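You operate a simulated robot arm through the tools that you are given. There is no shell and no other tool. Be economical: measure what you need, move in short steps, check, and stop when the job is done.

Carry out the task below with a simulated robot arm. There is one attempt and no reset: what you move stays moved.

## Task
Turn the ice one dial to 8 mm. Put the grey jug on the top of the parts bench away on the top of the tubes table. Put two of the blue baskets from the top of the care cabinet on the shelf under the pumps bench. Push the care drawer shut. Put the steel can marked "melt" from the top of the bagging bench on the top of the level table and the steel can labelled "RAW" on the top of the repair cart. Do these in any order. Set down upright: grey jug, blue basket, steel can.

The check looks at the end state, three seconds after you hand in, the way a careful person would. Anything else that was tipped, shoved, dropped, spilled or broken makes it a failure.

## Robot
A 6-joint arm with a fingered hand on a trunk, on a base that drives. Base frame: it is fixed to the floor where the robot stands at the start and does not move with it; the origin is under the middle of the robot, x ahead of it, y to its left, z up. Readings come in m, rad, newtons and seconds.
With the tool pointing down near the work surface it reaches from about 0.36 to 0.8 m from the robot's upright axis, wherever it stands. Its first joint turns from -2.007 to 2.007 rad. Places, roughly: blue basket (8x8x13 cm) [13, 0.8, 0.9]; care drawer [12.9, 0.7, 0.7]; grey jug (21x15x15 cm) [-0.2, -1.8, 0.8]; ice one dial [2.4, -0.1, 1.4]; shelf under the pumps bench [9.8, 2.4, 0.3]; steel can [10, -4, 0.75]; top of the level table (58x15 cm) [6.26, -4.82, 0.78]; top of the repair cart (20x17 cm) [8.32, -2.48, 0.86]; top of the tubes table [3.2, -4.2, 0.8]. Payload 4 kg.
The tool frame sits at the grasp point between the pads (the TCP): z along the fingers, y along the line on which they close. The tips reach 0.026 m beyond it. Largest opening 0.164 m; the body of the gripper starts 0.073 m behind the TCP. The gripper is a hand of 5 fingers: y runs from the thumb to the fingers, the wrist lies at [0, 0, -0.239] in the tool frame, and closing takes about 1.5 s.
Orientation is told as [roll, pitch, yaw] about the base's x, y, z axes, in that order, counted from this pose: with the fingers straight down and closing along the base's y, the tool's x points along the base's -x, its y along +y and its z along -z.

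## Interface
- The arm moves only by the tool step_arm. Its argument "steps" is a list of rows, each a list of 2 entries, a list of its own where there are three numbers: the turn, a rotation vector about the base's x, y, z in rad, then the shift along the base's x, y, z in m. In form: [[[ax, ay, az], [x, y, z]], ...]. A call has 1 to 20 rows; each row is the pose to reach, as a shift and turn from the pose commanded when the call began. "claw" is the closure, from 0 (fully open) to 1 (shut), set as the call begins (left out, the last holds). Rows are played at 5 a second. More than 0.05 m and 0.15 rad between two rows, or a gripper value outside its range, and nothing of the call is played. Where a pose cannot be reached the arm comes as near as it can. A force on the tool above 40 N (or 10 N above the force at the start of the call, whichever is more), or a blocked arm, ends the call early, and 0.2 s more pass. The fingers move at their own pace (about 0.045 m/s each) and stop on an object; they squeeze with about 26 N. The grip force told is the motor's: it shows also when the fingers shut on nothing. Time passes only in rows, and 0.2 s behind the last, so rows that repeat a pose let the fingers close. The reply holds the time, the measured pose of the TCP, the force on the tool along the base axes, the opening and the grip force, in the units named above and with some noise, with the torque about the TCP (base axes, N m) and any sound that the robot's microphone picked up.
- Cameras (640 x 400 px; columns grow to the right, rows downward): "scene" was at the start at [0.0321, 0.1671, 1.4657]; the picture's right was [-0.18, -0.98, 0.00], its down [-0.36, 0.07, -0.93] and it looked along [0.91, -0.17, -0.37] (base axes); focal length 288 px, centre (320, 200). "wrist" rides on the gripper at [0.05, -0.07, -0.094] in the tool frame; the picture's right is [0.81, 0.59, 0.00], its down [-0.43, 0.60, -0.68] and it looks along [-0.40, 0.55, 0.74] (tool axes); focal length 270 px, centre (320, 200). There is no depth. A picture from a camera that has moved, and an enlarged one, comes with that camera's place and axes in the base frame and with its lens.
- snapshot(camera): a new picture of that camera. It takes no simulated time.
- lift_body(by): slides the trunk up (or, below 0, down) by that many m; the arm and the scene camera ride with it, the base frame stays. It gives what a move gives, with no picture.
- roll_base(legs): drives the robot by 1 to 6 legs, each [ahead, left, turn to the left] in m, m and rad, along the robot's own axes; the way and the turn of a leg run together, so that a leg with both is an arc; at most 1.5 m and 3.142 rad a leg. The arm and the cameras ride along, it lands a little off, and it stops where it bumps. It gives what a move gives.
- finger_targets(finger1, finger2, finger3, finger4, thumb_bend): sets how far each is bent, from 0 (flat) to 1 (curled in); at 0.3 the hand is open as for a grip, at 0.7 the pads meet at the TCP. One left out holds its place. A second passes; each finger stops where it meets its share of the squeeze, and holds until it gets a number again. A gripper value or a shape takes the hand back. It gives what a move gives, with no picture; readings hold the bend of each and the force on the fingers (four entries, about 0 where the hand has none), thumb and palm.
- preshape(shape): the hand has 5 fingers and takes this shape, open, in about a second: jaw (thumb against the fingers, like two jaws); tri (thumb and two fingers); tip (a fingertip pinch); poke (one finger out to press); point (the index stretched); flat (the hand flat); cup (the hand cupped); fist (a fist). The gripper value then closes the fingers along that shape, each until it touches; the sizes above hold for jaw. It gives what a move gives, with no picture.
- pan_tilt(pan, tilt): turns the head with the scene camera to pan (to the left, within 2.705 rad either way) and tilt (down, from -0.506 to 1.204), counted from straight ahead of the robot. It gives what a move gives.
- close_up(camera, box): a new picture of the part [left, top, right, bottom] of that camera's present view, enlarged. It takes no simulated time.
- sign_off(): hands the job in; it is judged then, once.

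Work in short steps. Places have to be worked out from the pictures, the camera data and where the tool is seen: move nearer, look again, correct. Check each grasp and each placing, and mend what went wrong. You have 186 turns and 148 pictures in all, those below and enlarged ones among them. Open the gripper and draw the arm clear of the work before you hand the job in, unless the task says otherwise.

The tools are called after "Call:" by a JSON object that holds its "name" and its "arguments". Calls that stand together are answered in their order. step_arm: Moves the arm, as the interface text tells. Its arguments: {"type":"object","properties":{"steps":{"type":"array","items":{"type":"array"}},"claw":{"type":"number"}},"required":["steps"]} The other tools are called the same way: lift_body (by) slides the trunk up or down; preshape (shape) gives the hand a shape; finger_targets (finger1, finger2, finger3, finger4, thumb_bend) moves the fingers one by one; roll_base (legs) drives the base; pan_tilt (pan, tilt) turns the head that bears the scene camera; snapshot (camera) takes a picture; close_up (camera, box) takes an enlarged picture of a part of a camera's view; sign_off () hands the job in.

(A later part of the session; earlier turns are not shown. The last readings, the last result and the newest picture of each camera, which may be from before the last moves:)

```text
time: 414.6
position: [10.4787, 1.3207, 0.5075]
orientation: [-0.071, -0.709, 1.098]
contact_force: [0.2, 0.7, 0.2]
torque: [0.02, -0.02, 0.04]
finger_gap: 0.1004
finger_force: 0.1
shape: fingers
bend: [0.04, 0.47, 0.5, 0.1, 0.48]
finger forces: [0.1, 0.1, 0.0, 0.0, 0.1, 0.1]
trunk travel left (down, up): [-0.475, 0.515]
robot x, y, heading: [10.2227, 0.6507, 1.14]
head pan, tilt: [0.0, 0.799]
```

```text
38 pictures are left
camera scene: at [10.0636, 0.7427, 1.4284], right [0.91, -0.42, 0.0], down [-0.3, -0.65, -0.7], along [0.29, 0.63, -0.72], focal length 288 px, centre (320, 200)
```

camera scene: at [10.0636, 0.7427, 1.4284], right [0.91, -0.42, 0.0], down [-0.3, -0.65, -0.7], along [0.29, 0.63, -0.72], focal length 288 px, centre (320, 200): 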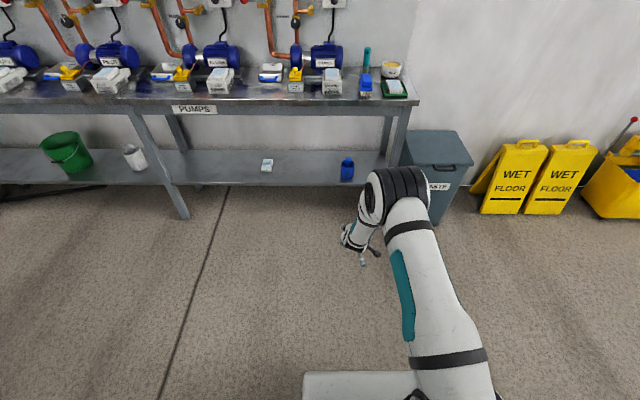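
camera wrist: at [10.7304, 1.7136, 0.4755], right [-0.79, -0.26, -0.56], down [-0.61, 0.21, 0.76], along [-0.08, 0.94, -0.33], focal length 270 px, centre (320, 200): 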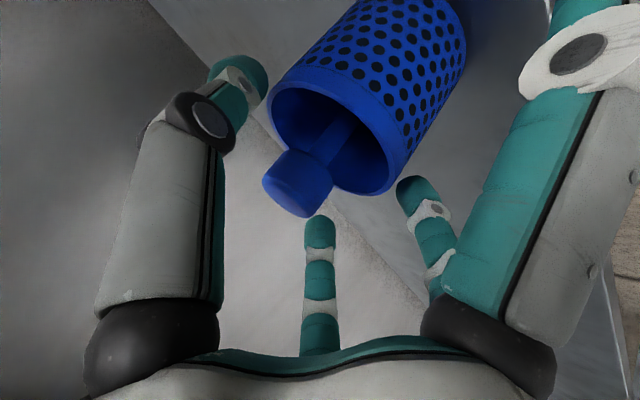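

Basket 1 is on the shelf, upright. Return to the cabinet for basket B: raise the trunk and translate back.

Call:
{"name": "lift_body", "arguments": {"by": 0.4}}

Call:
{"name": "lift_body", "arguments": {"by": 0.11}}

Call:
{"name": "roll_base", "arguments": {"legs": [[-0.02, -1.155, 0], [-0.02, -1.155, 0]]}}

```text
time: 418.4
position: [10.479, 1.3215, 0.9069]
orientation: [-0.07, -0.708, 1.099]
contact_force: [-0.1, 0.2, 0.1]
torque: [0.04, 0.01, 0.03]
finger_gap: 0.1005
finger_force: 0.0
shape: fingers
bend: [0.04, 0.47, 0.5, 0.1, 0.48]
finger forces: [0.0, 0.0, 0.1, 0.0, 0.0, 0.0]
trunk travel left (down, up): [-0.875, 0.115]
robot x, y, heading: [10.2238, 0.6462, 1.142]
head pan, tilt: [0.0, 0.799]
```

```text
time: 419.9
position: [10.4786, 1.3204, 1.0166]
orientation: [-0.071, -0.708, 1.099]
contact_force: [-0.1, -0.3, 0.4]
torque: [0.01, -0.01, -0.04]
finger_gap: 0.1003
finger_force: 0.0
shape: fingers
bend: [0.04, 0.47, 0.5, 0.1, 0.48]
finger forces: [0.0, 0.1, 0.0, 0.0, 0.0, 0.0]
trunk travel left (down, up): [-0.985, 0.005]
robot x, y, heading: [10.2236, 0.6502, 1.143]
head pan, tilt: [0.0, 0.799]
```

```text
time: 431.2
position: [12.553, 0.2968, 1.0197]
orientation: [-0.066, -0.71, 1.091]
contact_force: [-0.7, -0.5, 0.5]
torque: [-0.02, 0.0, -0.02]
finger_gap: 0.1001
finger_force: 0.0
shape: fingers
bend: [0.04, 0.47, 0.5, 0.1, 0.48]
finger forces: [0.0, 0.0, 0.0, 0.0, 0.0, 0.0]
trunk travel left (down, up): [-0.985, 0.005]
robot x, y, heading: [12.2951, -0.3757, 1.136]
head pan, tilt: [0.0, 0.799]
```

Raise the arm 9 cm, drive in over the cabinet toward basket B's pre-grasp point.

Call:
{"name": "step_arm", "arguments": {"steps": [[[0, 0, 0], [0, 0, 0.03]], [[0, 0, 0], [0, 0, 0.06]], [[0, 0, 0], [0, 0, 0.09]], [[0, 0, 0], [0, 0, 0.09]]]}}

Call:
{"name": "roll_base", "arguments": {"legs": [[0.33, -0.138, 0], [0.33, 0, 0]]}}

Call:
{"name": "snapshot", "arguments": {"camera": "wrist"}}

```text
time: 432.2
position: [12.5435, 0.3081, 1.1023]
orientation: [-0.079, -0.702, 1.103]
contact_force: [-0.7, 0.1, -0.1]
torque: [0.02, 0.02, 0.01]
finger_gap: 0.1002
finger_force: 0.2
shape: fingers
bend: [0.04, 0.47, 0.5, 0.1, 0.48]
finger forces: [0.0, 0.0, 0.0, 0.0, 0.0, 0.1]
trunk travel left (down, up): [-0.985, 0.005]
robot x, y, heading: [12.2928, -0.3692, 1.138]
head pan, tilt: [0.0, 0.799]
```

```text
time: 436.3
position: [12.9401, 0.8449, 1.1003]
orientation: [-0.085, -0.701, 1.105]
contact_force: [0.6, -0.8, 0.5]
torque: [-0.01, 0.0, 0.02]
finger_gap: 0.1005
finger_force: 0.0
shape: fingers
bend: [0.04, 0.47, 0.5, 0.1, 0.48]
finger forces: [0.0, 0.0, 0.1, 0.0, 0.0, 0.1]
trunk travel left (down, up): [-0.985, 0.005]
robot x, y, heading: [12.6879, 0.16, 1.139]
head pan, tilt: [0.0, 0.799]
```

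```text
37 pictures are left
camera wrist: at [12.9477, 0.7266, 1.1424], right [-0.79, -0.26, -0.56], down [-0.61, 0.23, 0.76], along [-0.07, 0.94, -0.34], focal length 270 px, centre (320, 200)
```

wrist: 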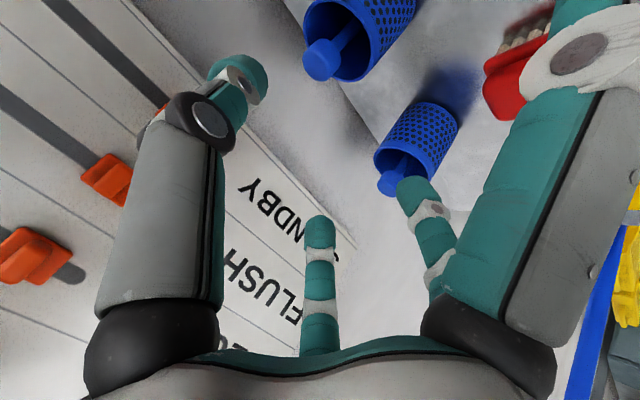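

Knob B at ≈(13.006,0.921,0.97). Move to pre-grasp and advance along the tool axis.

Call:
{"name": "finger_targets", "arguments": {"finger2": 0.5, "finger3": 0.5, "thumb_bend": 0.5}}

Call:
{"name": "step_arm", "arguments": {"steps": [[[0, 0, 0], [0.018, 0.016, -0.035]], [[0, 0, 0], [0.037, 0.033, -0.069]], [[0, 0, 0], [0.044, 0.044, -0.084]], [[0, 0, 0], [0.051, 0.054, -0.099]], [[0, 0, 0], [0.058, 0.065, -0.114]], [[0, 0, 0], [0.065, 0.075, -0.128]], [[0, 0, 0], [0.065, 0.075, -0.128]]]}}

Call:
{"name": "snapshot", "arguments": {"camera": "wrist"}}

```text
time: 437.3
position: [12.9395, 0.8447, 1.1019]
orientation: [-0.085, -0.703, 1.106]
contact_force: [-0.2, 0.1, 1.0]
torque: [-0.01, 0.0, 0.0]
finger_gap: 0.1001
finger_force: 0.0
shape: fingers
bend: [0.04, 0.5, 0.5, 0.1, 0.5]
finger forces: [0.1, 0.1, 0.1, 0.0, 0.0, 0.0]
trunk travel left (down, up): [-0.985, 0.005]
robot x, y, heading: [12.6886, 0.1626, 1.135]
head pan, tilt: [0.0, 0.799]
```

```text
time: 438.6
position: [13.0001, 0.9064, 0.9734]
orientation: [-0.082, -0.695, 1.094]
contact_force: [-15.8, -34.6, 8.0]
torque: [3.27, -2.0, -1.86]
finger_gap: 0.0998
finger_force: 19.0
shape: fingers
bend: [0.04, 0.5, 0.5, 0.0, 0.5]
finger forces: [0.0, 0.2, 0.1, 37.1, 0.1, 0.1]
trunk travel left (down, up): [-0.985, 0.005]
robot x, y, heading: [12.6888, 0.1577, 1.139]
head pan, tilt: [0.0, 0.799]
stopped in row 6: the force on the tool passed its limit at 44 N (the readings are from after the stop); the commanded pose is now the measured one
```

```text
36 pictures are left
camera wrist: at [13.007, 0.7884, 1.0153], right [-0.79, -0.26, -0.55], down [-0.61, 0.24, 0.76], along [-0.06, 0.94, -0.34], focal length 270 px, centre (320, 200)
```

wrist: 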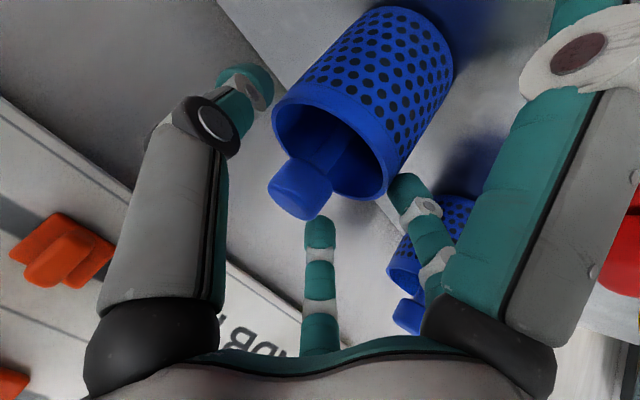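

Finger 4 touched the wall behind. Retreat 3 cm, bend finger 4 to 0.42, then re-advance to (13.008,0.919,0.972).

Call:
{"name": "step_arm", "arguments": {"steps": [[[0, 0, 0], [-0.011, -0.016, 0.023]], [[0, 0, 0], [-0.011, -0.016, 0.023]]]}}

Call:
{"name": "finger_targets", "arguments": {"finger4": 0.42}}

Call:
{"name": "step_arm", "arguments": {"steps": [[[0, 0, 0], [0.007, 0.01, -0.008]], [[0, 0, 0], [0.014, 0.02, -0.017]], [[0, 0, 0], [0.019, 0.029, -0.024]], [[0, 0, 0], [0.019, 0.029, -0.024]]]}}

Call:
{"name": "snapshot", "arguments": {"camera": "wrist"}}

```text
time: 439.2
position: [12.9927, 0.8982, 0.9956]
orientation: [-0.084, -0.696, 1.1]
contact_force: [0.8, -0.9, -0.1]
torque: [0.01, -0.04, -0.02]
finger_gap: 0.0997
finger_force: 0.1
shape: fingers
bend: [0.04, 0.5, 0.5, 0.1, 0.5]
finger forces: [0.0, 0.0, 0.0, 0.0, 0.0, 0.1]
trunk travel left (down, up): [-0.985, 0.005]
robot x, y, heading: [12.6901, 0.162, 1.132]
head pan, tilt: [0.0, 0.799]
```

```text
time: 440.2
position: [12.9922, 0.8983, 0.9945]
orientation: [-0.085, -0.696, 1.1]
contact_force: [-0.6, -0.4, 0.8]
torque: [0.01, -0.01, 0.02]
finger_gap: 0.0998
finger_force: 0.1
shape: fingers
bend: [0.04, 0.5, 0.5, 0.42, 0.5]
finger forces: [0.1, 0.0, 0.1, 0.0, 0.0, 0.0]
trunk travel left (down, up): [-0.985, 0.005]
robot x, y, heading: [12.6891, 0.1639, 1.137]
head pan, tilt: [0.0, 0.799]
```

```text
time: 441.2
position: [13.01, 0.9277, 0.9728]
orientation: [-0.085, -0.696, 1.099]
contact_force: [0.2, -0.4, 0.5]
torque: [-0.03, 0.01, -0.01]
finger_gap: 0.0997
finger_force: 0.4
shape: fingers
bend: [0.04, 0.5, 0.5, 0.42, 0.5]
finger forces: [0.0, 0.3, 0.0, 0.0, 0.0, 0.1]
trunk travel left (down, up): [-0.985, 0.005]
robot x, y, heading: [12.6864, 0.1566, 1.133]
head pan, tilt: [0.0, 0.799]
```

```text
35 pictures are left
camera wrist: at [13.0161, 0.8092, 1.0147], right [-0.79, -0.26, -0.56], down [-0.61, 0.23, 0.76], along [-0.07, 0.94, -0.34], focal length 270 px, centre (320, 200)
```

wrist: 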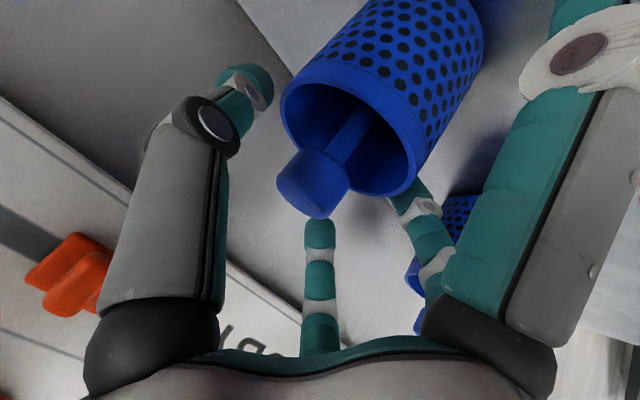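

The knob sits as with C. Close thumb, 2 and 3, then lift 5 cm.

Call:
{"name": "finger_targets", "arguments": {"finger2": 0.75, "finger3": 0.75, "thumb_bend": 0.75}}

Call:
{"name": "step_arm", "arguments": {"steps": [[[0, 0, 0], [0, 0, 0.015]], [[0, 0, 0], [0, 0, 0.03]], [[0, 0, 0], [-0.004, -0.009, 0.05]], [[0, 0, 0], [-0.004, -0.009, 0.05]]]}}

Call:
{"name": "snapshot", "arguments": {"camera": "wrist"}}

```text
time: 442.2
position: [13.0093, 0.9283, 0.9738]
orientation: [-0.083, -0.697, 1.099]
contact_force: [0.0, -0.3, 2.9]
torque: [0.07, 0.04, 0.02]
finger_gap: 0.0997
finger_force: 21.5
shape: fingers
bend: [0.04, 0.55, 0.67, 0.42, 0.64]
finger forces: [0.0, 11.3, 6.9, 0.1, 23.7, 0.0]
trunk travel left (down, up): [-0.985, 0.005]
robot x, y, heading: [12.6894, 0.1597, 1.135]
head pan, tilt: [0.0, 0.799]
```

```text
time: 443.2
position: [13.0063, 0.9167, 1.0227]
orientation: [-0.082, -0.694, 1.099]
contact_force: [-0.6, -0.6, -1.3]
torque: [0.01, 0.0, -0.01]
finger_gap: 0.0994
finger_force: 19.6
shape: fingers
bend: [0.04, 0.55, 0.67, 0.42, 0.64]
finger forces: [0.1, 10.7, 6.7, 0.0, 21.4, 0.0]
trunk travel left (down, up): [-0.985, 0.005]
robot x, y, heading: [12.6903, 0.1601, 1.133]
head pan, tilt: [0.0, 0.799]
```

```text
34 pictures are left
camera wrist: at [13.0128, 0.7984, 1.0651], right [-0.79, -0.26, -0.56], down [-0.61, 0.23, 0.76], along [-0.07, 0.94, -0.34], focal length 270 px, centre (320, 200)
```

wrist: 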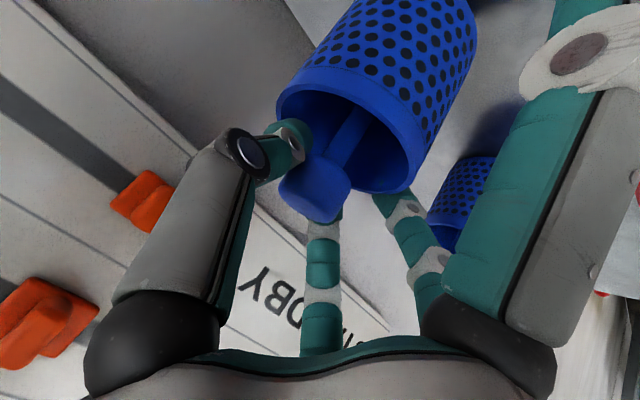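

Basket B is held. Back off and translate to the pumps bench, then lower in open floor.

Call:
{"name": "roll_base", "arguments": {"legs": [[-0.55, 0, 0], [0.034, 1.04, 0], [0.034, 1.04, 0]]}}

Call:
{"name": "lift_body", "arguments": {"by": -0.4}}

Call:
{"name": "lift_body", "arguments": {"by": -0.1}}

```text
time: 456.3
position: [10.9084, 1.3133, 1.0232]
orientation: [-0.083, -0.699, 1.1]
contact_force: [0.2, 0.0, -0.9]
torque: [0.01, 0.03, 0.01]
finger_gap: 0.0991
finger_force: 18.7
shape: fingers
bend: [0.04, 0.55, 0.72, 0.42, 0.64]
finger forces: [0.0, 10.7, 6.5, 0.0, 21.2, 0.1]
trunk travel left (down, up): [-0.985, 0.005]
robot x, y, heading: [10.5942, 0.5553, 1.137]
head pan, tilt: [0.0, 0.799]
```

```text
time: 460.1
position: [10.9083, 1.3128, 0.6243]
orientation: [-0.084, -0.698, 1.099]
contact_force: [0.6, -0.2, -0.5]
torque: [-0.01, 0.05, 0.01]
finger_gap: 0.0996
finger_force: 19.2
shape: fingers
bend: [0.04, 0.55, 0.72, 0.42, 0.64]
finger forces: [0.0, 10.7, 6.5, 0.1, 21.2, 0.0]
trunk travel left (down, up): [-0.585, 0.405]
robot x, y, heading: [10.596, 0.5568, 1.138]
head pan, tilt: [0.0, 0.799]
```

```text
time: 461.5
position: [10.9087, 1.3131, 0.524]
orientation: [-0.084, -0.696, 1.099]
contact_force: [0.9, 0.7, -1.1]
torque: [0.01, -0.01, 0.02]
finger_gap: 0.0997
finger_force: 19.5
shape: fingers
bend: [0.04, 0.55, 0.72, 0.42, 0.64]
finger forces: [0.0, 10.7, 6.6, 0.1, 21.1, 0.0]
trunk travel left (down, up): [-0.485, 0.505]
robot x, y, heading: [10.5899, 0.555, 1.136]
head pan, tilt: [0.0, 0.799]
```

Finger 3 moved a bit (0.67→0.72); check the basket.

Call:
{"name": "snapshot", "arguments": {"camera": "wrist"}}

```text
33 pictures are left
camera wrist: at [10.9148, 1.1941, 0.5656], right [-0.79, -0.26, -0.56], down [-0.61, 0.23, 0.76], along [-0.07, 0.94, -0.34], focal length 270 px, centre (320, 200)
```

wrist: 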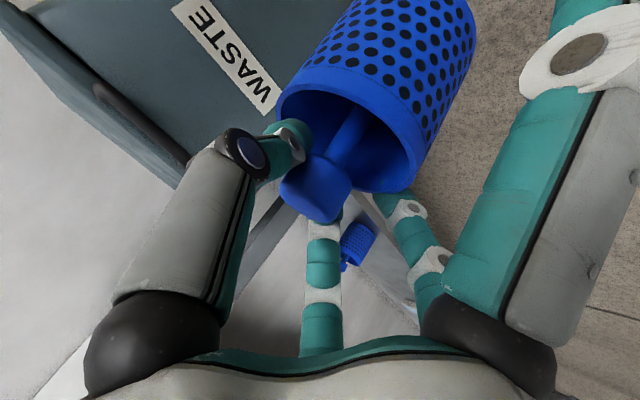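

Unchanged grip. Move to the standoff point in front of the left target spot.

Call:
{"name": "roll_base", "arguments": {"legs": [[0.145, 0.6365, 0]]}}

```text
time: 465.3
position: [10.3588, 1.7269, 0.5236]
orientation: [-0.085, -0.696, 1.097]
contact_force: [-0.1, -0.8, -1.0]
torque: [0.0, 0.03, -0.03]
finger_gap: 0.0995
finger_force: 19.2
shape: fingers
bend: [0.04, 0.55, 0.72, 0.42, 0.64]
finger forces: [0.0, 10.7, 6.5, 0.1, 21.1, 0.0]
trunk travel left (down, up): [-0.485, 0.505]
robot x, y, heading: [10.0398, 0.97, 1.13]
head pan, tilt: [0.0, 0.799]
```

Drive in 0.25 m to place it over the shelf, then check.

Call:
{"name": "roll_base", "arguments": {"legs": [[0.252, -0.037, 0]]}}

Call:
{"name": "snapshot", "arguments": {"camera": "scene"}}

```text
time: 467.1
position: [10.4947, 1.9416, 0.5239]
orientation: [-0.083, -0.695, 1.103]
contact_force: [0.6, 0.3, -1.9]
torque: [0.0, 0.0, 0.0]
finger_gap: 0.0994
finger_force: 18.8
shape: fingers
bend: [0.04, 0.55, 0.72, 0.42, 0.65]
finger forces: [0.0, 10.6, 6.5, 0.0, 21.1, 0.0]
trunk travel left (down, up): [-0.485, 0.505]
robot x, y, heading: [10.1825, 1.1843, 1.143]
head pan, tilt: [0.0, 0.799]
```

```text
32 pictures are left
camera scene: at [10.0223, 1.2779, 1.4383], right [0.91, -0.42, 0.0], down [-0.3, -0.65, -0.7], along [0.29, 0.63, -0.72], focal length 288 px, centre (320, 200)
```

scene: 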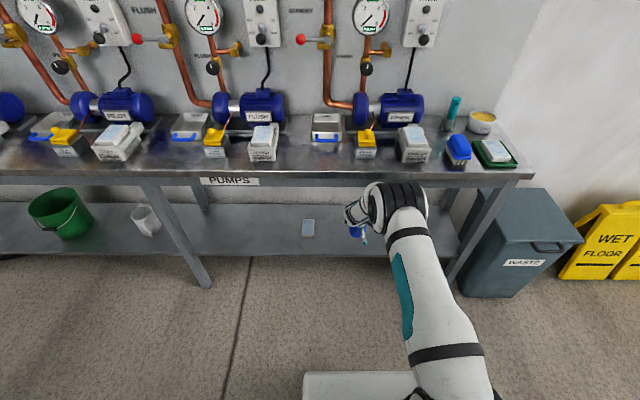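

Over the shelf, right of the white tag. Lower to just above contact (~0.436).

Call:
{"name": "step_arm", "arguments": {"steps": [[[0, 0, 0], [0, 0, -0.025]], [[0, 0, 0], [0, 0, -0.05]], [[0, 0, 0], [0, 0, -0.07]], [[0, 0, 0], [0, 0, -0.08]], [[0, 0, 0], [0, 0, -0.084]], [[0, 0, 0], [0, 0, -0.087]], [[0, 0, 0], [0, 0, -0.09]]]}}

```text
time: 468.7
position: [10.4943, 1.9413, 0.4372]
orientation: [-0.084, -0.701, 1.102]
contact_force: [2.0, -1.8, 15.9]
torque: [0.09, -0.02, -0.03]
finger_gap: 0.0992
finger_force: 24.4
shape: fingers
bend: [0.04, 0.55, 0.72, 0.42, 0.65]
finger forces: [0.0, 10.7, 6.9, 0.1, 31.7, 0.0]
trunk travel left (down, up): [-0.485, 0.505]
robot x, y, heading: [10.1812, 1.1792, 1.141]
head pan, tilt: [0.0, 0.799]
```

Contact at 0.437. Relax 3 mm, open, check with the wrist camera.

Call:
{"name": "step_arm", "arguments": {"steps": [[[0, 0, 0], [0, 0, 0.002]], [[0, 0, 0], [0, 0, 0.003]]]}}

Call:
{"name": "finger_targets", "arguments": {"finger2": 0.47, "finger3": 0.5, "thumb_bend": 0.48}}

Call:
{"name": "snapshot", "arguments": {"camera": "wrist"}}

```text
time: 469.3
position: [10.4942, 1.9389, 0.4371]
orientation: [-0.084, -0.696, 1.105]
contact_force: [3.2, -0.2, 10.2]
torque: [0.11, -0.04, -0.07]
finger_gap: 0.0993
finger_force: 22.5
shape: fingers
bend: [0.04, 0.55, 0.72, 0.42, 0.65]
finger forces: [0.1, 10.8, 6.9, 0.0, 27.1, 0.0]
trunk travel left (down, up): [-0.485, 0.505]
robot x, y, heading: [10.1821, 1.1833, 1.141]
head pan, tilt: [0.0, 0.799]
```

```text
time: 470.3
position: [10.493, 1.9412, 0.4364]
orientation: [-0.082, -0.694, 1.103]
contact_force: [-0.4, -0.8, 0.4]
torque: [0.01, 0.02, 0.01]
finger_gap: 0.1005
finger_force: 0.1
shape: fingers
bend: [0.04, 0.47, 0.5, 0.42, 0.48]
finger forces: [0.1, 0.1, 0.1, 0.0, 0.0, 0.1]
trunk travel left (down, up): [-0.485, 0.505]
robot x, y, heading: [10.1876, 1.184, 1.143]
head pan, tilt: [0.0, 0.799]
```

```text
31 pictures are left
camera wrist: at [10.5014, 1.8214, 0.4777], right [-0.79, -0.26, -0.56], down [-0.61, 0.23, 0.76], along [-0.07, 0.94, -0.34], focal length 270 px, centre (320, 200)
```

wrist: 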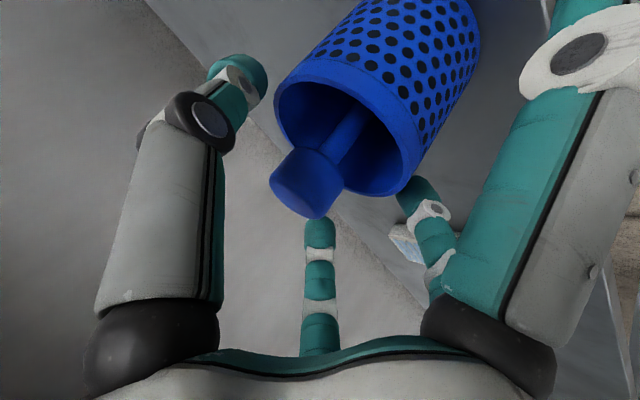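

Standing free. Withdraw, back off 0.25 m, slide right, and check both.

Call:
{"name": "step_arm", "arguments": {"steps": [[[0, 0, 0], [-0.013, -0.018, 0.024]], [[0, 0, 0], [-0.026, -0.036, 0.048]], [[0, 0, 0], [-0.039, -0.054, 0.072]], [[0, 0, 0], [-0.039, -0.054, 0.072]]]}}

Call:
{"name": "roll_base", "arguments": {"legs": [[-0.25, 0, 0], [-0.2, -0.4, 0]]}}

Call:
{"name": "pan_tilt", "arguments": {"pan": 0.3, "tilt": 0.7}}

Call:
{"name": "snapshot", "arguments": {"camera": "scene"}}

```text
time: 471.3
position: [10.4557, 1.8854, 0.5096]
orientation: [-0.084, -0.696, 1.102]
contact_force: [0.2, 0.5, 0.8]
torque: [-0.02, 0.01, 0.02]
finger_gap: 0.1002
finger_force: 0.2
shape: fingers
bend: [0.04, 0.47, 0.5, 0.42, 0.48]
finger forces: [0.0, 0.1, 0.0, 0.0, 0.1, 0.0]
trunk travel left (down, up): [-0.485, 0.505]
robot x, y, heading: [10.1807, 1.1819, 1.142]
head pan, tilt: [0.0, 0.799]
```

```text
time: 475.4
position: [10.6265, 1.3146, 0.5079]
orientation: [-0.085, -0.698, 1.11]
contact_force: [-0.7, 0.9, -1.4]
torque: [0.02, -0.02, 0.0]
finger_gap: 0.1
finger_force: 0.0
shape: fingers
bend: [0.04, 0.47, 0.5, 0.42, 0.48]
finger forces: [0.1, 0.0, 0.1, 0.1, 0.0, 0.1]
trunk travel left (down, up): [-0.485, 0.505]
robot x, y, heading: [10.3618, 0.6106, 1.146]
head pan, tilt: [0.0, 0.799]
```

```text
time: 476.2
position: [10.6275, 1.3142, 0.5084]
orientation: [-0.083, -0.696, 1.11]
contact_force: [-0.4, -0.3, -0.2]
torque: [-0.01, 0.03, -0.01]
finger_gap: 0.1004
finger_force: 0.0
shape: fingers
bend: [0.04, 0.47, 0.5, 0.42, 0.48]
finger forces: [0.1, 0.0, 0.0, 0.1, 0.1, 0.1]
trunk travel left (down, up): [-0.485, 0.505]
robot x, y, heading: [10.3541, 0.6055, 1.146]
head pan, tilt: [0.3, 0.7]
```

```text
30 pictures are left
camera scene: at [10.1748, 0.7145, 1.4466], right [0.99, -0.12, 0.0], down [-0.08, -0.64, -0.76], along [0.1, 0.76, -0.64], focal length 288 px, centre (320, 200)
```

scene: 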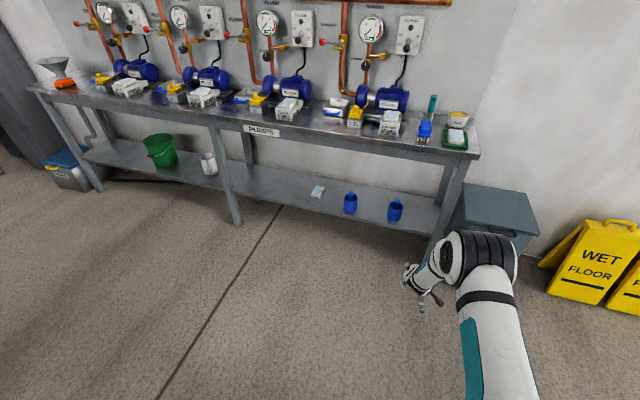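

Both baskets stand on the shelf. Last job: the ice one dial at (2.4,-0.1,1.4). Raise the trunk and retrace the known route: first to (10.5,-1.15), turning to face -x.

Call:
{"name": "lift_body", "arguments": {"by": 0.4}}

Call:
{"name": "lift_body", "arguments": {"by": 0.1}}

Call:
{"name": "roll_base", "arguments": {"legs": [[-0.773, -0.426, 0], [-0.773, -0.426, 0], [0, 0, 1.99]]}}

```text
time: 480.0
position: [10.6269, 1.3137, 0.9093]
orientation: [-0.084, -0.695, 1.108]
contact_force: [-0.9, -0.3, 0.0]
torque: [-0.01, -0.03, 0.0]
finger_gap: 0.1003
finger_force: 0.0
shape: fingers
bend: [0.04, 0.47, 0.5, 0.42, 0.48]
finger forces: [0.0, 0.0, 0.0, 0.0, 0.1, 0.0]
trunk travel left (down, up): [-0.885, 0.105]
robot x, y, heading: [10.3577, 0.6092, 1.148]
head pan, tilt: [0.3, 0.7]
```

```text
time: 481.4
position: [10.6278, 1.3148, 1.0086]
orientation: [-0.084, -0.694, 1.111]
contact_force: [-0.4, 0.0, 0.3]
torque: [0.01, 0.03, 0.01]
finger_gap: 0.1006
finger_force: 0.2
shape: fingers
bend: [0.04, 0.47, 0.5, 0.42, 0.48]
finger forces: [0.1, 0.0, 0.1, 0.0, 0.0, 0.1]
trunk travel left (down, up): [-0.985, 0.005]
robot x, y, heading: [10.3567, 0.6104, 1.143]
head pan, tilt: [0.3, 0.7]
```

```text
time: 494.8
position: [9.8021, -1.14, 1.0083]
orientation: [-0.083, -0.695, 3.09]
contact_force: [0.5, -0.5, 1.1]
torque: [-0.01, -0.01, 0.0]
finger_gap: 0.1004
finger_force: 0.1
shape: fingers
bend: [0.04, 0.47, 0.5, 0.42, 0.48]
finger forces: [0.0, 0.0, 0.0, 0.0, 0.0, 0.1]
trunk travel left (down, up): [-0.985, 0.005]
robot x, y, heading: [10.5555, -1.1101, 3.122]
head pan, tilt: [0.3, 0.7]
```

Pass the gap westward in two checked legs.

Call:
{"name": "roll_base", "arguments": {"legs": [[1.2, 0.06, 0]]}}

```text
time: 500.8
position: [8.6069, -1.1583, 1.0084]
orientation: [-0.084, -0.693, 3.072]
contact_force: [-0.2, -0.8, 0.4]
torque: [0.0, 0.02, 0.02]
finger_gap: 0.1001
finger_force: 0.1
shape: fingers
bend: [0.04, 0.47, 0.5, 0.42, 0.48]
finger forces: [0.1, 0.1, 0.0, 0.0, 0.1, 0.0]
trunk travel left (down, up): [-0.985, 0.005]
robot x, y, heading: [9.361, -1.1407, 3.11]
head pan, tilt: [0.3, 0.7]
```

Continue to (8.15,-1.2) and turn toward the passage behind the cart.

Call:
{"name": "roll_base", "arguments": {"legs": [[1.2, 0.09, 0], [0, 0, 1.05]]}}

```text
time: 509.7
position: [7.8038, -1.8897, 1.0078]
orientation: [-0.084, -0.698, -2.132]
contact_force: [-0.7, 1.0, -0.5]
torque: [0.0, -0.01, 0.02]
finger_gap: 0.1004
finger_force: 0.1
shape: fingers
bend: [0.04, 0.47, 0.5, 0.42, 0.48]
finger forces: [0.1, 0.1, 0.0, 0.0, 0.0, 0.1]
trunk travel left (down, up): [-0.985, 0.005]
robot x, y, heading: [8.1416, -1.2155, -2.093]
head pan, tilt: [0.3, 0.7]
```

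Drive behind the cart and around its left end, then face -x.

Call:
{"name": "roll_base", "arguments": {"legs": [[1.399, -0.025, 0], [0.761, 0.242, 0], [0.677, -0.475, 0], [0, 0, -1.05]]}}

```text
time: 527.1
position: [5.7992, -3.6265, 1.0085]
orientation: [-0.083, -0.697, 3.135]
contact_force: [-0.1, 0.3, -0.2]
torque: [0.01, 0.01, 0.01]
finger_gap: 0.1002
finger_force: 0.1
shape: fingers
bend: [0.04, 0.47, 0.5, 0.42, 0.48]
finger forces: [0.0, 0.0, 0.1, 0.1, 0.0, 0.0]
trunk travel left (down, up): [-0.985, 0.005]
robot x, y, heading: [6.5511, -3.5607, -3.112]
head pan, tilt: [0.3, 0.7]
```

Continue around the level table and to the rear of the tubes table, then turn to the passage direction.

Call:
{"name": "roll_base", "arguments": {"legs": [[0.45, 0.077, 0], [0.87, 0.745, 0], [1.1, -0.1, 0], [0, 0, -0.51]]}}

Call:
{"name": "pan_tilt", "arguments": {"pan": -0.1, "tilt": 0.6}}

Call:
{"name": "snapshot", "arguments": {"camera": "scene"}}

```text
time: 542.0
position: [3.486, -4.0698, 1.0086]
orientation: [-0.084, -0.695, 2.619]
contact_force: [0.3, -0.2, 0.2]
torque: [0.0, 0.01, -0.03]
finger_gap: 0.1004
finger_force: 0.0
shape: fingers
bend: [0.04, 0.47, 0.5, 0.42, 0.48]
finger forces: [0.1, 0.0, 0.0, 0.0, 0.0, 0.0]
trunk travel left (down, up): [-0.985, 0.005]
robot x, y, heading: [4.1733, -4.3861, 2.666]
head pan, tilt: [0.3, 0.7]
```

```text
time: 542.8
position: [3.4855, -4.0708, 1.0079]
orientation: [-0.084, -0.695, 2.62]
contact_force: [-0.6, 0.3, 0.3]
torque: [-0.01, 0.05, -0.01]
finger_gap: 0.1002
finger_force: 0.0
shape: fingers
bend: [0.04, 0.47, 0.5, 0.42, 0.48]
finger forces: [0.1, 0.0, 0.1, 0.1, 0.0, 0.0]
trunk travel left (down, up): [-0.985, 0.005]
robot x, y, heading: [4.1703, -4.3815, 2.655]
head pan, tilt: [-0.099, 0.6]
```

```text
29 pictures are left
camera scene: at [4.0662, -4.5269, 1.9552], right [0.55, 0.84, 0.0], down [0.47, -0.31, -0.82], along [-0.69, 0.45, -0.57], focal length 288 px, centre (320, 200)
```

scene: 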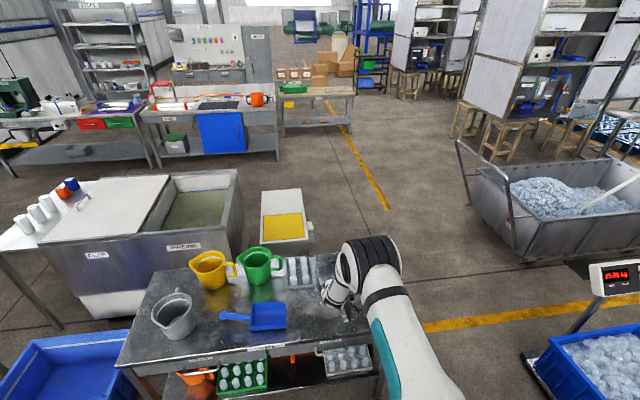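

The jug is fine. The dial should project at (549,59): the white box on the nearer steel cabinet's end. Zoom in.

Call:
{"name": "close_up", "arguments": {"camera": "scene", "box": [480, 0, 640, 100]}}

```text
4.00 times, centred on (560, 50) of scene
camera zoom: at [4.0662, -4.5269, 1.9552], right [0.55, 0.84, 0.0], down [0.47, -0.31, -0.82], along [-0.69, 0.45, -0.57], focal length 1151 px, centre (-640, 800)
```

zoom: 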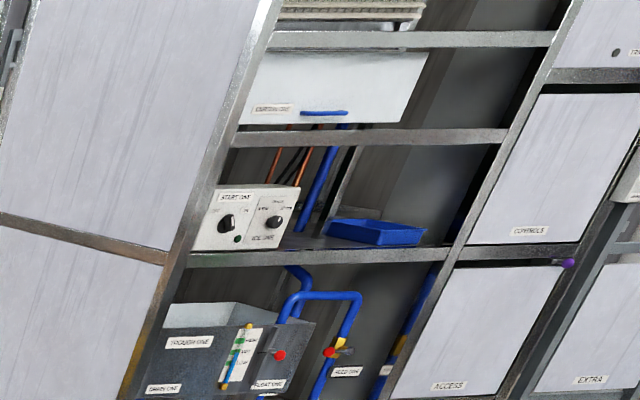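

The "ICE ONE" knob is on the white box in the open rack. Drive back through the passage.

Call:
{"name": "roll_base", "arguments": {"legs": [[0.4915, -0.715, 0]]}}

```text
time: 547.3
position: [3.3902, -3.2224, 1.0076]
orientation: [-0.084, -0.696, 2.604]
contact_force: [0.0, -0.3, -0.1]
torque: [-0.01, 0.01, 0.0]
finger_gap: 0.1003
finger_force: 0.1
shape: fingers
bend: [0.04, 0.47, 0.5, 0.42, 0.48]
finger forces: [0.0, 0.1, 0.0, 0.1, 0.1, 0.0]
trunk travel left (down, up): [-0.985, 0.005]
robot x, y, heading: [4.0757, -3.5477, 2.645]
head pan, tilt: [-0.099, 0.6]
```

Continue through the passage to (2.3,-2.45).

Call:
{"name": "roll_base", "arguments": {"legs": [[1.084, -0.036, 0], [1.0, -0.084, 0]]}}

Call:
{"name": "pan_tilt", "arguments": {"pan": -0.9, "tilt": 0.35}}

Call:
{"name": "snapshot", "arguments": {"camera": "scene"}}

```text
time: 557.5
position: [1.6691, -2.1049, 1.0083]
orientation: [-0.085, -0.694, 2.596]
contact_force: [-0.1, 0.1, 0.3]
torque: [0.01, 0.02, 0.01]
finger_gap: 0.1004
finger_force: 0.1
shape: fingers
bend: [0.04, 0.47, 0.5, 0.42, 0.48]
finger forces: [0.0, 0.0, 0.0, 0.1, 0.0, 0.1]
trunk travel left (down, up): [-0.985, 0.005]
robot x, y, heading: [2.3533, -2.4334, 2.635]
head pan, tilt: [-0.099, 0.6]
```

```text
time: 558.7
position: [1.6691, -2.106, 1.0091]
orientation: [-0.085, -0.696, 2.594]
contact_force: [0.6, -0.8, -0.1]
torque: [-0.06, -0.01, -0.01]
finger_gap: 0.1004
finger_force: 0.1
shape: fingers
bend: [0.04, 0.47, 0.5, 0.42, 0.48]
finger forces: [0.0, 0.0, 0.1, 0.0, 0.1, 0.0]
trunk travel left (down, up): [-0.985, 0.005]
robot x, y, heading: [2.3469, -2.4345, 2.628]
head pan, tilt: [-0.901, 0.351]
```

```text
27 pictures are left
camera scene: at [2.2959, -2.5353, 1.978], right [0.99, 0.16, 0.0], down [0.06, -0.34, -0.94], along [-0.15, 0.93, -0.34], focal length 288 px, centre (320, 200)
```

scene: 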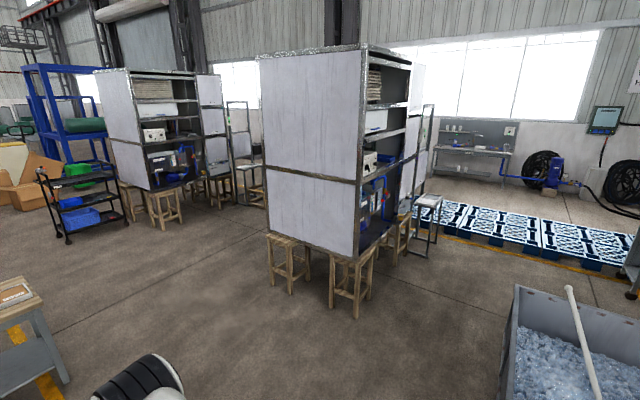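

Machine one's open face has its near corner at ≈(2.25,-0.18), facing roughly (0.92,-0.39); the tub corner is at (3.41,-0.61). I turn to heading 1.4 and move to (2.9,-0.58) between them.

Call:
{"name": "roll_base", "arguments": {"legs": [[0, 0, -1.23], [0.793, 0.286, 0]]}}

```text
time: 566.3
position: [2.2925, -0.8394, 1.0088]
orientation: [-0.083, -0.696, 1.353]
contact_force: [-0.1, 0.2, 0.4]
torque: [0.0, 0.0, 0.0]
finger_gap: 0.1001
finger_force: 0.0
shape: fingers
bend: [0.04, 0.47, 0.5, 0.42, 0.48]
finger forces: [0.1, 0.0, 0.0, 0.0, 0.0, 0.0]
trunk travel left (down, up): [-0.985, 0.005]
robot x, y, heading: [2.1993, -1.5895, 1.388]
head pan, tilt: [-0.901, 0.351]
```

Move to (2.9,-0.6) and look left at the control box.

Call:
{"name": "roll_base", "arguments": {"legs": [[1.1, -0.508, 0]]}}

Call:
{"name": "pan_tilt", "arguments": {"pan": 1.2, "tilt": 0.6}}

Call:
{"name": "snapshot", "arguments": {"camera": "scene"}}

```text
time: 572.4
position: [2.9753, 0.1541, 1.0087]
orientation: [-0.083, -0.695, 1.366]
contact_force: [0.4, -1.0, -0.3]
torque: [-0.04, -0.01, 0.06]
finger_gap: 0.1
finger_force: 0.0
shape: fingers
bend: [0.04, 0.47, 0.5, 0.42, 0.48]
finger forces: [0.1, 0.0, 0.0, 0.0, 0.0, 0.1]
trunk travel left (down, up): [-0.985, 0.005]
robot x, y, heading: [2.8968, -0.5969, 1.403]
head pan, tilt: [-0.901, 0.351]
```

```text
time: 574.4
position: [2.9748, 0.1538, 1.0085]
orientation: [-0.084, -0.695, 1.366]
contact_force: [0.3, 0.8, -0.6]
torque: [0.0, 0.0, 0.02]
finger_gap: 0.1005
finger_force: 0.0
shape: fingers
bend: [0.04, 0.47, 0.5, 0.42, 0.48]
finger forces: [0.1, 0.0, 0.1, 0.0, 0.0, 0.1]
trunk travel left (down, up): [-0.985, 0.005]
robot x, y, heading: [2.8952, -0.5948, 1.408]
head pan, tilt: [1.201, 0.6]
```

```text
26 pictures are left
camera scene: at [2.6264, -0.5804, 1.9552], right [0.51, 0.86, 0.0], down [0.49, -0.29, -0.83], along [-0.71, 0.42, -0.56], focal length 288 px, centre (320, 200)
```

scene: 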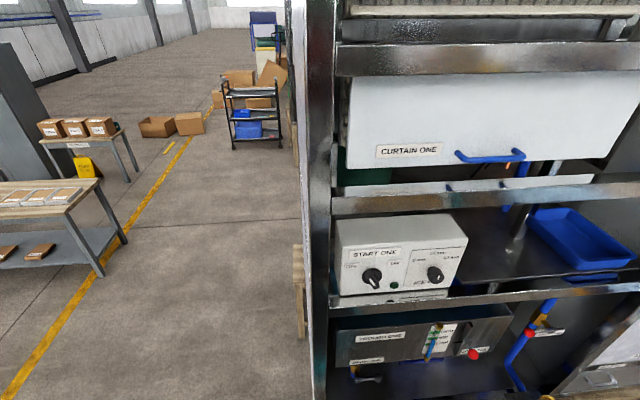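

Call:
{"name": "close_up", "arguments": {"camera": "scene", "box": [330, 210, 474, 300]}}

```text
4.44 times, centred on (402, 255) of scene
camera zoom: at [2.6264, -0.5804, 1.9552], right [0.51, 0.86, 0.0], down [0.49, -0.29, -0.83], along [-0.71, 0.42, -0.56], focal length 1279 px, centre (-44, -44)
```

zoom: 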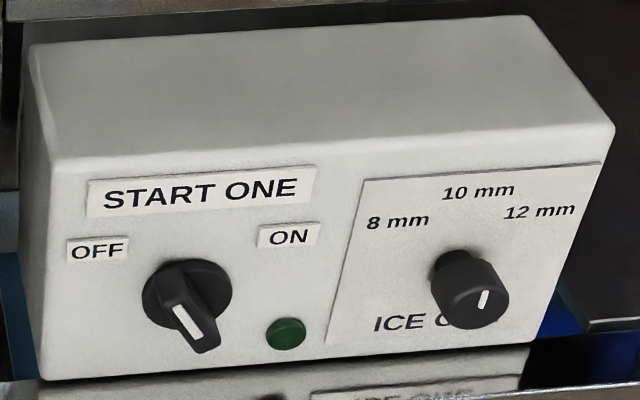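

The dial labels: 8 mm upper-left, 10 mm top, 12 mm upper-right. Dial ≈(2.385,-0.135,1.445), panel normal ≈(0.9,-0.43). Shift the base slightly away, and swing the tool round and up.

Call:
{"name": "roll_base", "arguments": {"legs": [[-0.241, 0.077, 0]]}}

Call:
{"name": "finger_targets", "arguments": {"finger1": 0.47, "finger2": 0.47, "finger3": 0.47, "finger4": 0.47, "thumb_bend": 0.47}}

Call:
{"name": "step_arm", "arguments": {"steps": [[[0, 0, 0.14], [-0.031, -0.019, 0.029]], [[0, 0, 0.28], [-0.062, -0.038, 0.058]], [[0, 0, 0.42], [-0.093, -0.057, 0.087]], [[0, 0, 0.56], [-0.124, -0.076, 0.116]], [[0, 0, 0.7], [-0.155, -0.095, 0.145]], [[0, 0, 0.84], [-0.186, -0.114, 0.174]], [[0, 0, 0.98], [-0.217, -0.133, 0.203]], [[0, 0, 1.12], [-0.248, -0.152, 0.232]], [[0, 0, 1.26], [-0.279, -0.171, 0.261]], [[0, 0, 1.4], [-0.31, -0.19, 0.29]], [[0, 0, 1.46], [-0.328, -0.2, 0.3]], [[0, 0, 1.46], [-0.328, -0.2, 0.3]]]}}

```text
time: 576.2
position: [2.8626, -0.067, 1.0107]
orientation: [-0.085, -0.696, 1.365]
contact_force: [0.0, 0.8, 0.6]
torque: [-0.03, -0.04, 0.01]
finger_gap: 0.1002
finger_force: 0.1
shape: fingers
bend: [0.04, 0.47, 0.5, 0.42, 0.48]
finger forces: [0.1, 0.1, 0.0, 0.0, 0.0, 0.0]
trunk travel left (down, up): [-0.985, 0.005]
robot x, y, heading: [2.7796, -0.8178, 1.4]
head pan, tilt: [1.201, 0.6]
```

```text
time: 577.2
position: [2.8629, -0.0667, 1.0086]
orientation: [-0.085, -0.695, 1.363]
contact_force: [0.6, -0.5, -0.8]
torque: [-0.04, -0.03, 0.01]
finger_gap: 0.0499
finger_force: 0.0
shape: fingers
bend: [0.47, 0.47, 0.47, 0.47, 0.47]
finger forces: [0.1, 0.0, 0.1, 0.0, 0.1, 0.0]
trunk travel left (down, up): [-0.985, 0.005]
robot x, y, heading: [2.7775, -0.8189, 1.401]
head pan, tilt: [1.201, 0.6]
```

```text
time: 579.9
position: [2.5343, -0.2684, 1.3091]
orientation: [-0.085, -0.696, 2.825]
contact_force: [-1.1, 0.7, -0.9]
torque: [-0.01, 0.0, 0.01]
finger_gap: 0.0496
finger_force: 0.1
shape: fingers
bend: [0.47, 0.47, 0.47, 0.47, 0.47]
finger forces: [0.1, 0.0, 0.0, 0.1, 0.1, 0.0]
out of reach, approached as far as the arm can: row 2, 3, 4, 5, 6, 7, 8
trunk travel left (down, up): [-0.985, 0.005]
robot x, y, heading: [2.7761, -0.82, 1.404]
head pan, tilt: [1.201, 0.6]
```

Tool now faces the panel azimuth. Pitch it up to horizontal and go to a pre-grasp point 13 cm off the dial; look with the wrist camera.

Call:
{"name": "step_arm", "arguments": {"steps": [[[0.054, 0.113, 0], [-0.005, 0.011, 0.02]], [[0.107, 0.225, 0], [-0.009, 0.022, 0.039]], [[0.161, 0.337, 0], [-0.014, 0.033, 0.058]], [[0.215, 0.449, 0], [-0.018, 0.044, 0.078]], [[0.268, 0.561, 0], [-0.023, 0.055, 0.097]], [[0.322, 0.673, 0], [-0.027, 0.066, 0.117]], [[0.375, 0.785, 0], [-0.032, 0.077, 0.136]], [[0.375, 0.785, 0], [-0.032, 0.077, 0.136]]]}}

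Call:
{"name": "snapshot", "arguments": {"camera": "wrist"}}

Call:
{"name": "snapshot", "arguments": {"camera": "scene"}}

```text
time: 581.6
position: [2.5034, -0.1885, 1.447]
orientation: [-1.58, -1.472, -2.009]
contact_force: [-0.2, 0.7, -0.1]
torque: [-0.01, -0.01, 0.0]
finger_gap: 0.0495
finger_force: 0.0
shape: fingers
bend: [0.47, 0.47, 0.47, 0.47, 0.47]
finger forces: [0.0, 0.1, 0.0, 0.1, 0.0, 0.1]
trunk travel left (down, up): [-0.985, 0.005]
robot x, y, heading: [2.7779, -0.8172, 1.398]
head pan, tilt: [1.201, 0.6]
```

```text
24 pictures are left
camera wrist: at [2.618, -0.1621, 1.4011], right [-0.22, -0.46, -0.86], down [0.34, -0.87, 0.37], along [-0.92, -0.21, 0.34], focal length 270 px, centre (320, 200)
```

wrist: 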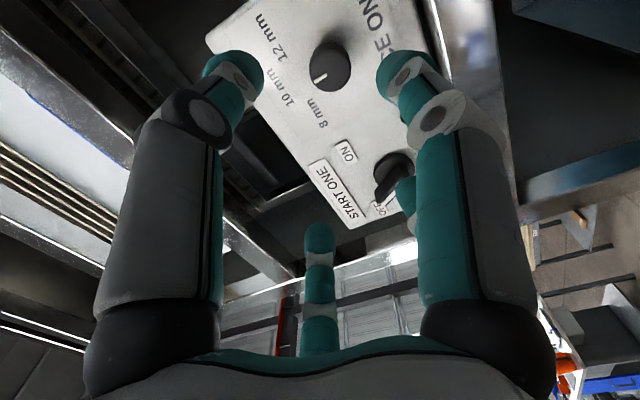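

```text
23 pictures are left
camera scene: at [2.5116, -0.8012, 1.9553], right [0.51, 0.86, 0.0], down [0.48, -0.29, -0.83], along [-0.71, 0.42, -0.56], focal length 288 px, centre (320, 200)
```

scene: 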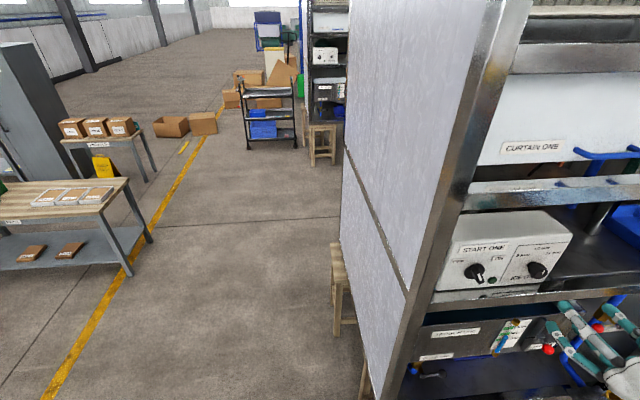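

The dial is seen obliquely by the wrist camera. Zoom in to read the pointer.

Call:
{"name": "close_up", "arguments": {"camera": "wrist", "box": [240, 0, 400, 130]}}

Call:
{"name": "close_up", "arguments": {"camera": "scene", "box": [430, 200, 590, 300]}}

```text
3.08 times, centred on (320, 65) of wrist
camera zoom: at [2.618, -0.1621, 1.4011], right [-0.22, -0.46, -0.86], down [0.34, -0.87, 0.37], along [-0.92, -0.21, 0.34], focal length 832 px, centre (320, 615)
```

zoom: 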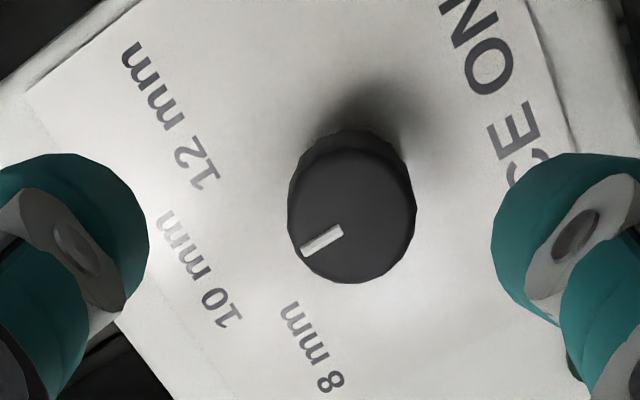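

```text
4.00 times, centred on (510, 250) of scene
camera zoom: at [2.5116, -0.8012, 1.9553], right [0.51, 0.86, 0.0], down [0.48, -0.29, -0.83], along [-0.71, 0.42, -0.56], focal length 1151 px, centre (-440, 0)
```

zoom: 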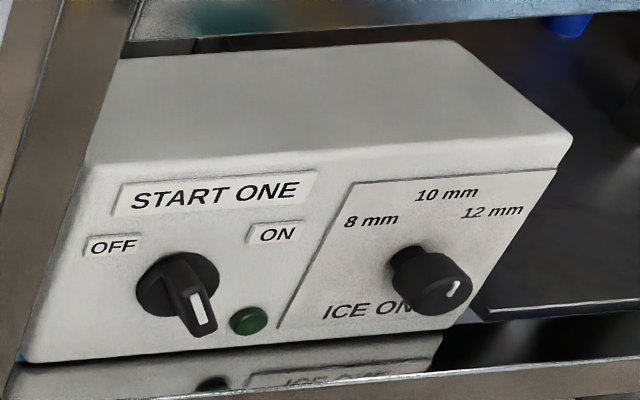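

Pointer is at 10 mm now; labels are about ±0.9 rad (≈51°) apart. Dial cap front ≈(2.383,-0.116,1.430). Pre-rotate the tool +0.4 rad about its axis and advance to 4 cm before the cap.

Call:
{"name": "step_arm", "arguments": {"steps": [[[-0.09, 0.043, 0], [-0.02, 0.02, -0.008]], [[-0.18, 0.086, 0], [-0.04, 0.033, -0.016]], [[-0.27, 0.129, 0], [-0.06, 0.044, -0.016]], [[-0.361, 0.172, 0], [-0.08, 0.053, -0.016]], [[-0.361, 0.172, 0], [-0.08, 0.053, -0.016]]]}}

Call:
{"name": "snapshot", "arguments": {"camera": "wrist"}}

```text
time: 582.9
position: [2.425, -0.1352, 1.4307]
orientation: [1.565, -1.27, 1.13]
contact_force: [0.8, -0.3, 0.5]
torque: [-0.01, 0.0, 0.03]
finger_gap: 0.0497
finger_force: 0.1
shape: fingers
bend: [0.47, 0.47, 0.47, 0.47, 0.47]
finger forces: [0.1, 0.0, 0.0, 0.0, 0.0, 0.0]
trunk travel left (down, up): [-0.985, 0.005]
robot x, y, heading: [2.7805, -0.8144, 1.399]
head pan, tilt: [1.201, 0.6]
```

```text
20 pictures are left
camera wrist: at [2.5289, -0.1292, 1.3598], right [-0.35, -0.72, -0.6], down [0.42, -0.69, 0.59], along [-0.84, -0.05, 0.54], focal length 270 px, centre (320, 200)
```

wrist: 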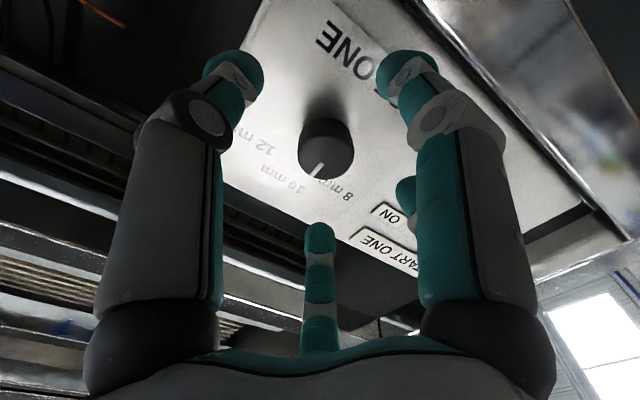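

The knob is centred within ~6 mm. Advance 3.75 cm with a small correction and close all five fingers on it.

Call:
{"name": "step_arm", "arguments": {"steps": [[[0, 0, 0], [-0.012, 0.004, -0.002]], [[0, 0, 0], [-0.024, 0.008, -0.004]], [[0, 0, 0], [-0.036, 0.012, -0.004]], [[0, 0, 0], [-0.036, 0.012, -0.004]]]}}

Call:
{"name": "finger_targets", "arguments": {"finger1": 0.7, "finger2": 0.7, "finger3": 0.7, "finger4": 0.7, "thumb_bend": 0.7}}

Call:
{"name": "snapshot", "arguments": {"camera": "wrist"}}

```text
time: 583.9
position: [2.387, -0.1247, 1.4267]
orientation: [1.564, -1.27, 1.131]
contact_force: [0.2, -0.6, -1.6]
torque: [-0.03, 0.01, 0.0]
finger_gap: 0.0498
finger_force: 0.0
shape: fingers
bend: [0.47, 0.47, 0.47, 0.47, 0.47]
finger forces: [0.1, 0.1, 0.1, 0.0, 0.0, 0.0]
trunk travel left (down, up): [-0.985, 0.005]
robot x, y, heading: [2.78, -0.8223, 1.399]
head pan, tilt: [1.201, 0.6]
```

```text
time: 584.9
position: [2.3875, -0.1238, 1.4265]
orientation: [1.568, -1.269, 1.13]
contact_force: [-0.9, 3.2, 4.7]
torque: [0.06, 0.09, -0.04]
finger_gap: 0.0077
finger_force: 17.2
shape: fingers
bend: [0.66, 0.65, 0.62, 0.61, 0.65]
finger forces: [4.1, 5.5, 8.0, 7.8, 8.9, 0.1]
trunk travel left (down, up): [-0.985, 0.005]
robot x, y, heading: [2.7786, -0.8154, 1.403]
head pan, tilt: [1.201, 0.6]
```

```text
19 pictures are left
camera wrist: at [2.4918, -0.1181, 1.3557], right [-0.35, -0.72, -0.6], down [0.42, -0.69, 0.59], along [-0.84, -0.05, 0.54], focal length 270 px, centre (320, 200)
```

wrist: 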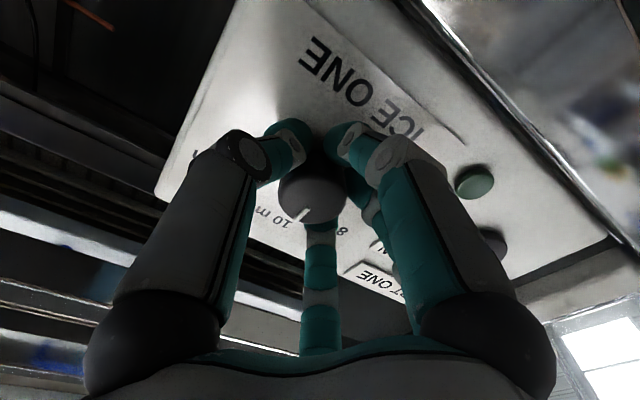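

All five fingers hold the knob. Turn 0.9 rad counter-clockwise (toward 8 mm).

Call:
{"name": "step_arm", "arguments": {"steps": [[[0.102, -0.0485, 0], [0, 0, 0]], [[0.203, -0.097, 0], [0, 0, 0]], [[0.305, -0.1455, 0], [0, 0, 0]], [[0.406, -0.194, 0], [0, 0, 0]], [[0.508, -0.2425, 0], [0, 0, 0]], [[0.609, -0.291, 0], [0, 0, 0]], [[0.711, -0.3395, 0], [0, 0, 0]], [[0.812, -0.388, 0], [0, 0, 0]], [[0.812, -0.388, 0], [0, 0, 0]]]}}

Call:
{"name": "snapshot", "arguments": {"camera": "wrist"}}

```text
time: 586.9
position: [2.3898, -0.1239, 1.424]
orientation: [-1.57, -0.972, -2.019]
contact_force: [1.3, 14.0, 10.5]
torque: [-0.02, 0.35, -0.35]
finger_gap: 0.0084
finger_force: 17.6
shape: fingers
bend: [0.66, 0.66, 0.63, 0.61, 0.64]
finger forces: [3.5, 2.9, 4.7, 9.8, 15.2, 0.0]
trunk travel left (down, up): [-0.985, 0.005]
robot x, y, heading: [2.7821, -0.8186, 1.396]
head pan, tilt: [1.201, 0.6]
```

```text
18 pictures are left
camera wrist: at [2.5083, -0.086, 1.4204], right [-0.01, -0.03, -1.0], down [0.29, -0.96, 0.02], along [-0.96, -0.29, 0.02], focal length 270 px, centre (320, 200)
```

wrist: 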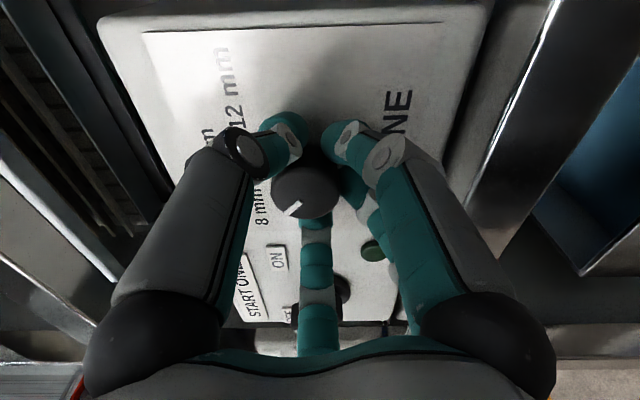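

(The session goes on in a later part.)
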